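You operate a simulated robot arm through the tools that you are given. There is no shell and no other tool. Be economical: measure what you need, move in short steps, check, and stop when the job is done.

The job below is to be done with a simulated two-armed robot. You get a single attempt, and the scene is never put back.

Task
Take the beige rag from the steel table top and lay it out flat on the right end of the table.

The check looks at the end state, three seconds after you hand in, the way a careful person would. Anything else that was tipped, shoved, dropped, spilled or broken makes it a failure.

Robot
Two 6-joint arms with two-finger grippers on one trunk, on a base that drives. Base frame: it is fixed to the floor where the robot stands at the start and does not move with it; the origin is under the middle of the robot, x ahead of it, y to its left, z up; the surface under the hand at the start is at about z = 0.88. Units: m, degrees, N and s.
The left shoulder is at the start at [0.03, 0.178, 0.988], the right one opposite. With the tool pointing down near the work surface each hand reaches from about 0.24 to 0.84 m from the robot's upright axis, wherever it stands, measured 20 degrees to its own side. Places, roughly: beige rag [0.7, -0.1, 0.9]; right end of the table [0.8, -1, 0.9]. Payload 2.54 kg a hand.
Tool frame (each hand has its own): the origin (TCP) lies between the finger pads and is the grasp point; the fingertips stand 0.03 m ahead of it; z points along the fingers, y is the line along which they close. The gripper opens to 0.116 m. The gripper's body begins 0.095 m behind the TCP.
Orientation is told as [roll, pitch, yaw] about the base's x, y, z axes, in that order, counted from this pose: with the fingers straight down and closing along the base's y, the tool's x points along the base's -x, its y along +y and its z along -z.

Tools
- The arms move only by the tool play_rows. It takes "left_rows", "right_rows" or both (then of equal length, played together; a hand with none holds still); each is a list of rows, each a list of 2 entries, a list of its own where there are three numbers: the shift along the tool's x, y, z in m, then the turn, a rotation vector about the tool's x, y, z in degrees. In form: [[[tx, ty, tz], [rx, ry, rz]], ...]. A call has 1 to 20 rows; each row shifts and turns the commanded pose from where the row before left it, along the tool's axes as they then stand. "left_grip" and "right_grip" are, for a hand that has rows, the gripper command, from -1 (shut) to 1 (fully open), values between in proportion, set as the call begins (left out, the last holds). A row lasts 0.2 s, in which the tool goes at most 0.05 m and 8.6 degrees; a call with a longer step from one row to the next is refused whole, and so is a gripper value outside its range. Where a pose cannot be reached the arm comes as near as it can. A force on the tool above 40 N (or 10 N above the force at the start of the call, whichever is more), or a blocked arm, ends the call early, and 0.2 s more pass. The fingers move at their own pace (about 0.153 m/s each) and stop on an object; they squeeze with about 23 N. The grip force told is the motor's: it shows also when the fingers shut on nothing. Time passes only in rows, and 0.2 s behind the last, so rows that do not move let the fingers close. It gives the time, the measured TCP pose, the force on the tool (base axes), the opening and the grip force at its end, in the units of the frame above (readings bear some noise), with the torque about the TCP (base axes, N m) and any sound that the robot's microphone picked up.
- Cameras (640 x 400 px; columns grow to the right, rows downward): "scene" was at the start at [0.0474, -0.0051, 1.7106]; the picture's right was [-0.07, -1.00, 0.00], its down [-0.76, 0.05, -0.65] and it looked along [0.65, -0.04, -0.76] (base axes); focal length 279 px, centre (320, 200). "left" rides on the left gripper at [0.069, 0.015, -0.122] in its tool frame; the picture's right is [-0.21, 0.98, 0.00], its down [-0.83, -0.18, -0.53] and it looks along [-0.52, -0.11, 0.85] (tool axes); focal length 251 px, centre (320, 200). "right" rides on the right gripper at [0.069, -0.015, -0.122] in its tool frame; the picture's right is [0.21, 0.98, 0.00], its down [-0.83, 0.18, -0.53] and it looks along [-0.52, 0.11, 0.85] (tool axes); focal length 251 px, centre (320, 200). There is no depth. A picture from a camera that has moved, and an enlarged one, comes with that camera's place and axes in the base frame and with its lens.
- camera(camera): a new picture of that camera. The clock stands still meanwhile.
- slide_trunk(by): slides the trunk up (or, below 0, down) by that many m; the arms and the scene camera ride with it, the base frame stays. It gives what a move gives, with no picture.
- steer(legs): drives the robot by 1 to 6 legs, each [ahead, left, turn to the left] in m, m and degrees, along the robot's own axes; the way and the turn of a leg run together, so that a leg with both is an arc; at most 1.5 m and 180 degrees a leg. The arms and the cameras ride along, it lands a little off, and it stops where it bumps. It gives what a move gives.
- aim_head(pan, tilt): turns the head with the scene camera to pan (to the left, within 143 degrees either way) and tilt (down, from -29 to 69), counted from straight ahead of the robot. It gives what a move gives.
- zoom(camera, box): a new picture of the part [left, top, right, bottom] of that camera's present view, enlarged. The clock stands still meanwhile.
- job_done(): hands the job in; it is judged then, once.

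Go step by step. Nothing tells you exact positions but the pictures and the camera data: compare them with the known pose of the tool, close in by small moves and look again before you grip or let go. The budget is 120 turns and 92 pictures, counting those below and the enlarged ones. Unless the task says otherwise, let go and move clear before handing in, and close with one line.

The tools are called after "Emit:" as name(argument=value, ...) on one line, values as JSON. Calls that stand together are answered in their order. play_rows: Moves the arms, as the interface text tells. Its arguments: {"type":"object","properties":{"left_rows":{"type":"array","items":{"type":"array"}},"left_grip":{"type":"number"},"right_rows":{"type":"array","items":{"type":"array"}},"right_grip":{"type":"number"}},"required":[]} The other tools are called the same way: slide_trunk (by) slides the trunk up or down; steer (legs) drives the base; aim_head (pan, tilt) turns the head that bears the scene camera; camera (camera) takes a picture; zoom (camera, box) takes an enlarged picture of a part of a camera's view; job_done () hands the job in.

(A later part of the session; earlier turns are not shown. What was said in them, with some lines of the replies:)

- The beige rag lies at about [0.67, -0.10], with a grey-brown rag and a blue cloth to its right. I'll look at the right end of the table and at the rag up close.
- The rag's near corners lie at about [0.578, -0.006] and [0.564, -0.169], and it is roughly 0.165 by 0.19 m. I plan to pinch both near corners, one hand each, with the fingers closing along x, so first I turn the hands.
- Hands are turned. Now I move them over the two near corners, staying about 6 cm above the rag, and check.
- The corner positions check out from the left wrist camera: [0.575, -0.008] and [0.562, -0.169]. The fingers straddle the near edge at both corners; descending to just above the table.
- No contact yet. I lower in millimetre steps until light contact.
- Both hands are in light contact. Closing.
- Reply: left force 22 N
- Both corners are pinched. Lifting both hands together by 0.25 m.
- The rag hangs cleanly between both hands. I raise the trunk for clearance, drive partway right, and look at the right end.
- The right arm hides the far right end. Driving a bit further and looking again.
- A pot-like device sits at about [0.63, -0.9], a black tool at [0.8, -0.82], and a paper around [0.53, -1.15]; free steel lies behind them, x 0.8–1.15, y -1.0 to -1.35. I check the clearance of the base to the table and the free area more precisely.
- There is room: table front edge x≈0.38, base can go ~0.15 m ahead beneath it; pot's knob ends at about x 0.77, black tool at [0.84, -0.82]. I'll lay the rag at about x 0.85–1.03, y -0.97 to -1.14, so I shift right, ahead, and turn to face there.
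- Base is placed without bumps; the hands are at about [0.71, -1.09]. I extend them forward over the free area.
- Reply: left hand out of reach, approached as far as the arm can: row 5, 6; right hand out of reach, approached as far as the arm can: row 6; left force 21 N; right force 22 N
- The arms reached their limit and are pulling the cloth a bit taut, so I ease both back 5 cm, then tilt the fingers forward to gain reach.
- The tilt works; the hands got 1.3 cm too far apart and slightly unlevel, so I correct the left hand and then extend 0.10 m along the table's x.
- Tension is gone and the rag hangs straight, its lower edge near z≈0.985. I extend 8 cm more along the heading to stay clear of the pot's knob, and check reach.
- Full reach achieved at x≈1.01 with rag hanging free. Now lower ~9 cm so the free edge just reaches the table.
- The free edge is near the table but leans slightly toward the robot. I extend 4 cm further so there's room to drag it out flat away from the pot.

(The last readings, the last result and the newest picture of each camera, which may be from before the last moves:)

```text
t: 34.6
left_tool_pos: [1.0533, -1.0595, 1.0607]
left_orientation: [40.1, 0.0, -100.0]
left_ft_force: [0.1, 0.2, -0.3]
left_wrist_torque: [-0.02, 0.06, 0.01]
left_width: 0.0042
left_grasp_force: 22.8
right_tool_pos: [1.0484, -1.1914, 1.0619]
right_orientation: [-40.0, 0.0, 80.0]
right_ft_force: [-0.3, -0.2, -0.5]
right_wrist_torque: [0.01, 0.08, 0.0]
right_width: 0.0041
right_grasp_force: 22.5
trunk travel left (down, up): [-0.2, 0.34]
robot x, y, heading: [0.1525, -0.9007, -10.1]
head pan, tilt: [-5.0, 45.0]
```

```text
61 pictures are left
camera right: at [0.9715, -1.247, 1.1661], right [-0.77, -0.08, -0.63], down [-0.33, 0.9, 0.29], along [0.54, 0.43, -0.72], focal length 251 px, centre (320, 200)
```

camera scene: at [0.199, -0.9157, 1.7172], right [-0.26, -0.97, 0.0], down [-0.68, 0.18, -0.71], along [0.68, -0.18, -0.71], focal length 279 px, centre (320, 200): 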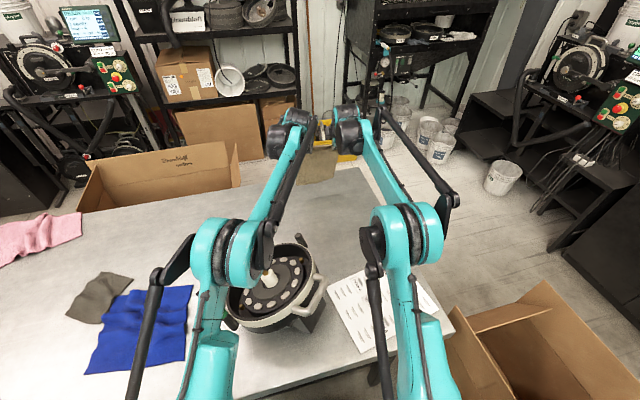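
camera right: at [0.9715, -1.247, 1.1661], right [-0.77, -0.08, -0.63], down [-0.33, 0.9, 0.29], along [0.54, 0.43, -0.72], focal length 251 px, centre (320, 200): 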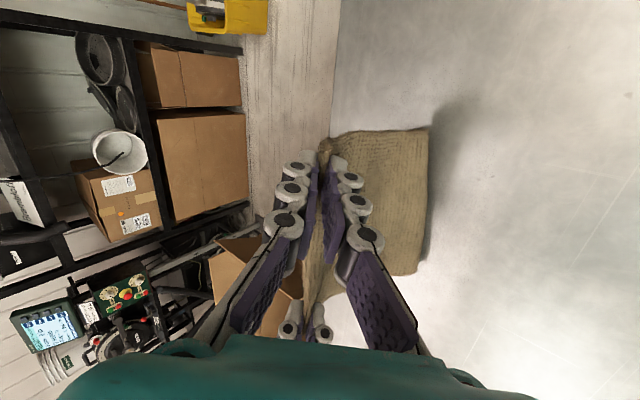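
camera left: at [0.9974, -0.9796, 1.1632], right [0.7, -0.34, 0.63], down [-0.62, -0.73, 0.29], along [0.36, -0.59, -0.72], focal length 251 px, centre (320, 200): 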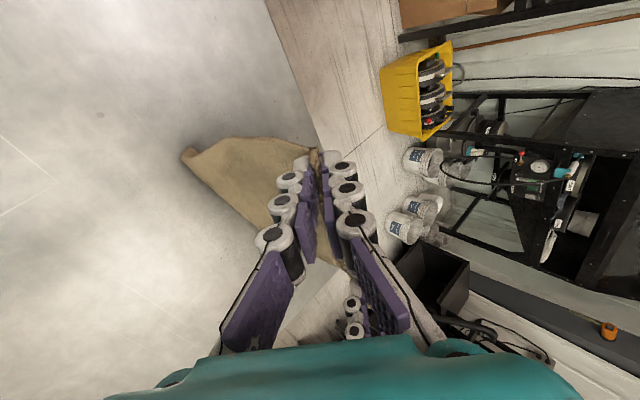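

The free edge dragged and trails toward the robot, so I lift slightly and go 4 cm further to let it hang free before the laying sweep.

Emit:
play_rows(left_rows=[[[0, 0.0161, -0.0192], [0, 0, 0]], [[0.0034, 0.0153, 0.0129], [0, 0, 0]], [[0.0034, 0.0153, 0.0129], [0, 0, 0]], [[0, 0, 0], [0, 0, 0]], [[0, 0, 0], [0, 0, 0]], [[0, 0, 0], [0, 0, 0]]], right_rows=[[[0, -0.0161, -0.0192], [0, 0, 0]], [[-0.0034, -0.0153, 0.0129], [0, 0, 0]], [[-0.0034, -0.0153, 0.0129], [0, 0, 0]], [[0, 0, 0], [0, 0, 0]], [[0, 0, 0], [0, 0, 0]], [[0, 0, 0], [0, 0, 0]]])

Emit:
camera(camera="right")

```text
t: 36.0
left_tool_pos: [1.0769, -1.0508, 1.0829]
left_orientation: [40.0, -0.1, -100.0]
left_ft_force: [-0.4, -2.2, -0.5]
left_wrist_torque: [-0.04, 0.04, -0.02]
left_width: 0.004
left_grasp_force: 23.4
left hand out of reach, approached as far as the arm can: row 3
right_tool_pos: [1.0711, -1.1897, 1.0849]
right_orientation: [-40.0, 0.0, 80.1]
right_ft_force: [0.3, 3.0, -0.4]
right_wrist_torque: [0.11, 0.05, 0.06]
right_width: 0.0041
right_grasp_force: 23.5
right hand out of reach, approached as far as the arm can: row 3
trunk travel left (down, up): [-0.2, 0.34]
robot x, y, heading: [0.151, -0.9005, -10.4]
head pan, tilt: [-5.0, 45.0]
```

```text
60 pictures are left
camera right: at [0.9923, -1.2451, 1.1888], right [-0.77, -0.08, -0.63], down [-0.33, 0.9, 0.29], along [0.54, 0.43, -0.72], focal length 251 px, centre (320, 200)
```

right: 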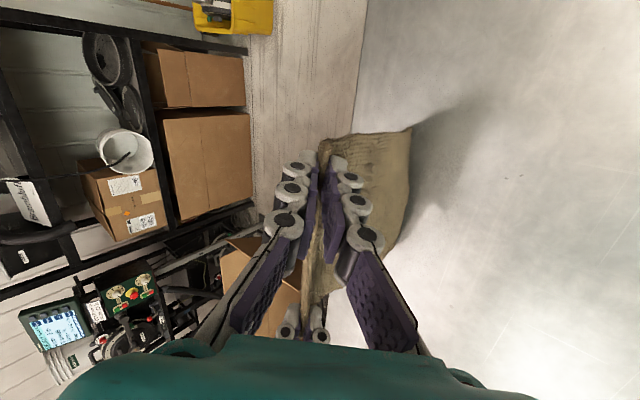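

Max reach is at x≈1.075, with the rag hanging nearly vertical. Now the laying sweep: pull back toward the robot while lowering and untilting.

Emit:
play_rows(left_rows=[[[-0.0101, -0.023, -0.0193], [4, 0, 0]], [[-0.0051, -0.0331, -0.0055], [6, 0, 0]], [[-0.0051, -0.036, 0.0023], [8, 0, 0]], [[-0.006, -0.04, 0.0054], [8, 0, 0]], [[-0.0051, -0.0351, 0.017], [4, 0, 0]], [[-0.0051, -0.0347, 0.0243], [0, 0, 0]], [[-0.0026, -0.02, 0.0269], [0, 0, 0]], [[-0.0017, -0.0129, 0.016], [0, 0, 0]], [[0, 0, 0], [0, 0, 0]]], right_rows=[[[0.0051, 0.023, -0.0193], [-4, 0, 0]], [[0.0051, 0.0331, -0.0055], [-6, 0, 0]], [[0.0051, 0.036, 0.0023], [-8, 0, 0]], [[0.006, 0.04, 0.0054], [-8, 0, 0]], [[0.0051, 0.0351, 0.017], [-4, 0, 0]], [[0.0051, 0.0347, 0.0243], [0, 0, 0]], [[0.0026, 0.02, 0.0269], [0, 0, 0]], [[0.0017, 0.0129, 0.016], [0, 0, 0]], [[0, 0, 0], [0, 0, 0]]])

Emit:
camera(camera="right")

Emit:
camera(camera="left")

Emit:
camera(camera="scene")

```text
t: 38.0
left_tool_pos: [0.8644, -1.0546, 0.9241]
left_orientation: [10.0, 0.1, -100.0]
left_ft_force: [0.0, -0.1, 0.0]
left_wrist_torque: [-0.03, -0.05, 0.03]
left_width: 0.0042
left_grasp_force: 23.3
right_tool_pos: [0.8588, -1.1867, 0.9261]
right_orientation: [-10.0, 0.1, 79.9]
right_ft_force: [0.1, -0.1, 0.4]
right_wrist_torque: [0.0, -0.05, -0.01]
right_width: 0.0045
right_grasp_force: 23.4
trunk travel left (down, up): [-0.2, 0.34]
robot x, y, heading: [0.149, -0.9033, -10.2]
head pan, tilt: [-5.0, 45.0]
```

```text
59 pictures are left
camera right: at [0.8415, -1.2523, 1.0497], right [-0.98, -0.04, -0.17], down [-0.12, 0.86, 0.49], along [0.12, 0.51, -0.85], focal length 251 px, centre (320, 200)
```

right: 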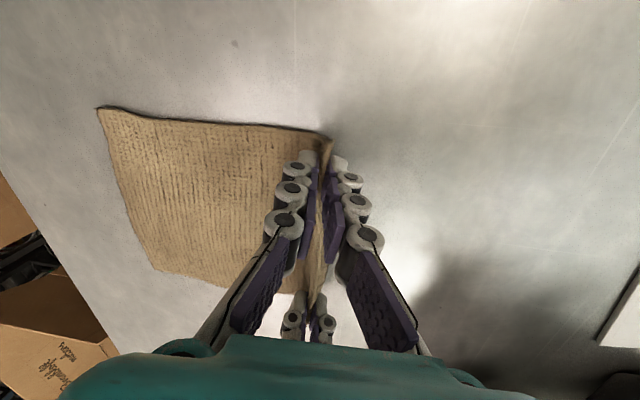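

```text
58 pictures are left
camera left: at [0.8681, -0.9863, 1.0475], right [0.91, -0.38, 0.17], down [-0.41, -0.77, 0.49], along [-0.06, -0.52, -0.85], focal length 251 px, centre (320, 200)
```

left: 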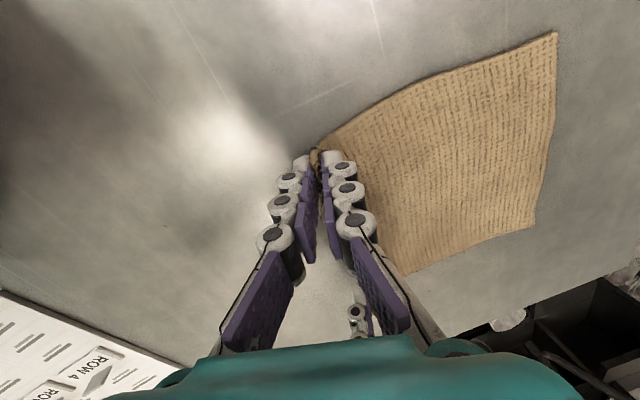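

```text
57 pictures are left
camera scene: at [0.2014, -0.9162, 1.7171], right [-0.26, -0.97, 0.0], down [-0.68, 0.18, -0.71], along [0.68, -0.18, -0.71], focal length 279 px, centre (320, 200)
```

scene: 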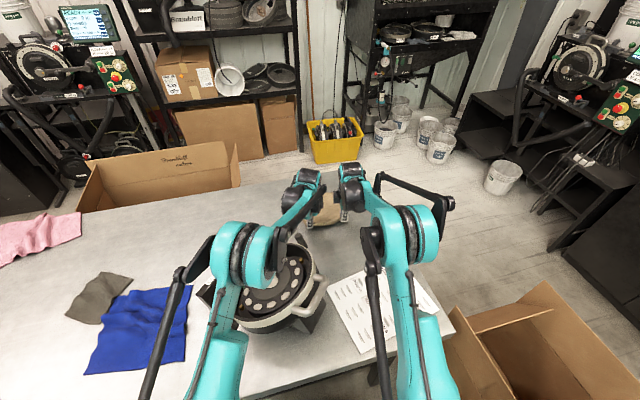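

The rag is laid out flat with only the pinched edge held. I lower 1 cm and open the fingers modestly.

Emit:
play_rows(left_rows=[[[0, -0.0017, 0.0098], [0, 0, 0]], [[0, 0, 0.001], [0, 0, 0]], [[0, 0, 0], [0, 0, 0]]], right_rows=[[[0, 0.0017, 0.0098], [0, 0, 0]], [[0, 0, 0.003], [0, 0, 0]], [[0, 0, 0], [0, 0, 0]]])

Emit:
play_rows(left_rows=[[[0, 0, 0], [0, 0, 0]], [[0, 0, 0], [0, 0, 0]], [[0, 0, 0], [0, 0, 0]], [[0, 0, 0], [0, 0, 0]]], right_rows=[[[0, 0, 0], [0, 0, 0]], [[0, 0, 0], [0, 0, 0]], [[0, 0, 0], [0, 0, 0]], [[0, 0, 0], [0, 0, 0]]], left_grip=-0.3, right_grip=-0.3)

Emit:
camera(camera="right")

Emit:
camera(camera="left")

```text
t: 38.8
left_tool_pos: [0.8617, -1.0557, 0.9144]
left_orientation: [10.0, 0.0, -100.0]
left_ft_force: [-0.2, -0.3, 0.0]
left_wrist_torque: [0.0, -0.05, -0.01]
left_width: 0.004
left_grasp_force: 22.9
right_tool_pos: [0.8589, -1.1871, 0.9148]
right_orientation: [-10.0, 0.0, 79.9]
right_ft_force: [0.3, 0.5, 0.2]
right_wrist_torque: [-0.03, -0.03, -0.02]
right_width: 0.0042
right_grasp_force: 23.3
trunk travel left (down, up): [-0.2, 0.34]
robot x, y, heading: [0.1506, -0.9027, -10.3]
head pan, tilt: [-5.0, 45.0]
```

```text
t: 39.8
left_tool_pos: [0.861, -1.0544, 0.9148]
left_orientation: [9.9, 0.0, -100.0]
left_ft_force: [0.6, -0.3, 2.2]
left_wrist_torque: [-0.03, 0.03, -0.02]
left_width: 0.0402
left_grasp_force: 0.1
right_tool_pos: [0.8588, -1.1873, 0.9143]
right_orientation: [-10.0, 0.0, 80.0]
right_ft_force: [0.9, -0.2, -0.3]
right_wrist_torque: [-0.02, 0.01, 0.01]
right_width: 0.0404
right_grasp_force: 0.0
trunk travel left (down, up): [-0.2, 0.34]
robot x, y, heading: [0.1504, -0.9024, -10.2]
head pan, tilt: [-5.0, 45.0]
```

```text
56 pictures are left
camera right: at [0.8417, -1.2536, 1.038], right [-0.98, -0.04, -0.17], down [-0.12, 0.86, 0.49], along [0.12, 0.51, -0.85], focal length 251 px, centre (320, 200)
```

right: 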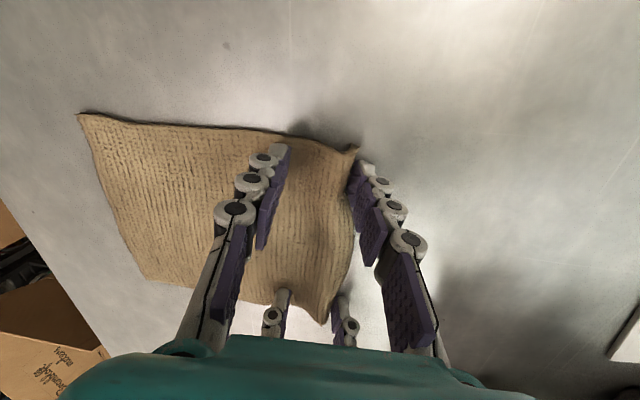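

```text
55 pictures are left
camera left: at [0.866, -0.9865, 1.0367], right [0.91, -0.38, 0.17], down [-0.41, -0.77, 0.49], along [-0.06, -0.52, -0.85], focal length 251 px, centre (320, 200)
```

left: 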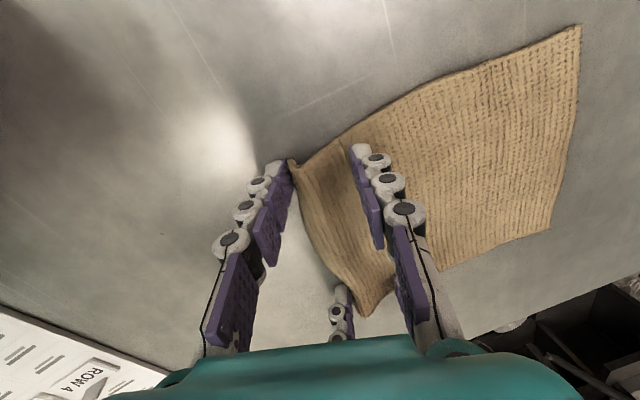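

Released; the edge has unfolded toward the robot. I open wider and lift away straight.

Emit:
play_rows(left_rows=[[[0, 0, 0], [0, 0, 0]], [[0, 0, 0], [0, 0, 0]], [[0, 0, -0.02], [0, 0, 0]], [[0, 0, -0.03], [0, 0, 0]], [[0, 0, -0.04], [0, 0, 0]], [[0, 0, -0.05], [0, 0, 0]], [[0, 0, -0.05], [0, 0, 0]], [[0, 0, -0.04], [0, 0, 0]], [[0, 0, 0], [0, 0, 0]]], right_rows=[[[0, 0, 0], [0, 0, 0]], [[0, 0, 0], [0, 0, 0]], [[0, 0, -0.02], [0, 0, 0]], [[0, 0, -0.03], [0, 0, 0]], [[0, 0, -0.04], [0, 0, 0]], [[0, 0, -0.05], [0, 0, 0]], [[0, 0, -0.05], [0, 0, 0]], [[0, 0, -0.04], [0, 0, 0]], [[0, 0, 0], [0, 0, 0]]], left_grip=0.1, right_grip=0.1)

Emit:
camera(camera="right")

Emit:
camera(camera="left")

Emit:
zoom(camera="scene", box=[220, 140, 420, 280])

```text
t: 41.8
left_tool_pos: [0.8225, -1.0463, 1.1381]
left_orientation: [9.9, 0.0, -100.0]
left_ft_force: [0.7, 0.2, -0.6]
left_wrist_torque: [-0.03, 0.01, 0.02]
left_width: 0.0637
left_grasp_force: 0.1
right_tool_pos: [0.8202, -1.1832, 1.1402]
right_orientation: [-9.9, 0.0, 80.0]
right_ft_force: [0.9, -1.1, -0.3]
right_wrist_torque: [0.05, 0.04, 0.03]
right_width: 0.064
right_grasp_force: 0.0
trunk travel left (down, up): [-0.2, 0.34]
robot x, y, heading: [0.1487, -0.9002, -10.2]
head pan, tilt: [-5.0, 45.0]
```

```text
54 pictures are left
camera right: at [0.8014, -1.2493, 1.2643], right [-0.98, -0.04, -0.17], down [-0.12, 0.86, 0.49], along [0.12, 0.51, -0.85], focal length 251 px, centre (320, 200)
```

right: 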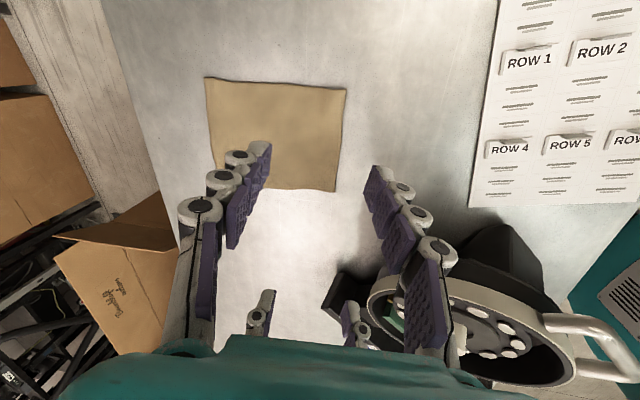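

```text
53 pictures are left
camera left: at [0.8275, -0.978, 1.2606], right [0.91, -0.38, 0.17], down [-0.41, -0.77, 0.49], along [-0.06, -0.52, -0.85], focal length 251 px, centre (320, 200)
```

left: 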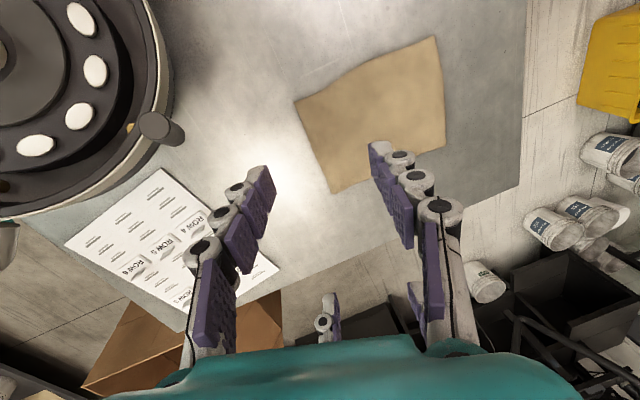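

```text
2.86 times, centred on (320, 210) of scene
camera zoom: at [0.202, -0.9164, 1.7169], right [-0.26, -0.97, 0.0], down [-0.68, 0.18, -0.71], along [0.68, -0.18, -0.71], focal length 797 px, centre (320, 171)
```

zoom: 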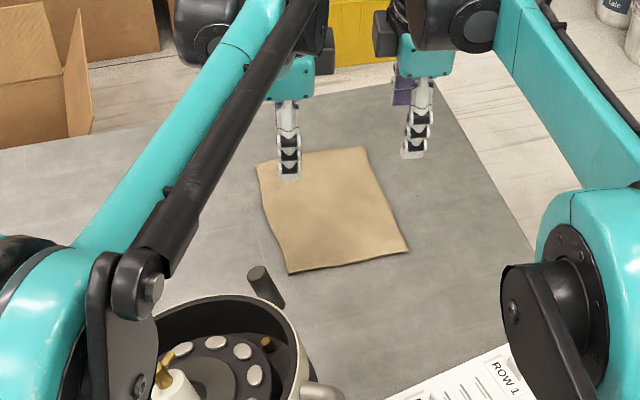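

The rag lies flat and unfolded at about x 0.85–1.04, y -1.04 to -1.2 on the right end. The hands are clear above it, and the pot, paper and cloths look undisturbed, so I hand in.

Emit:
job_done()

```text
The job is handed in.
```

The beige rag is laid out flat on the free steel at the right end of the table, behind the pot. Both grippers are open and clear of it, and I saw nothing else moved.
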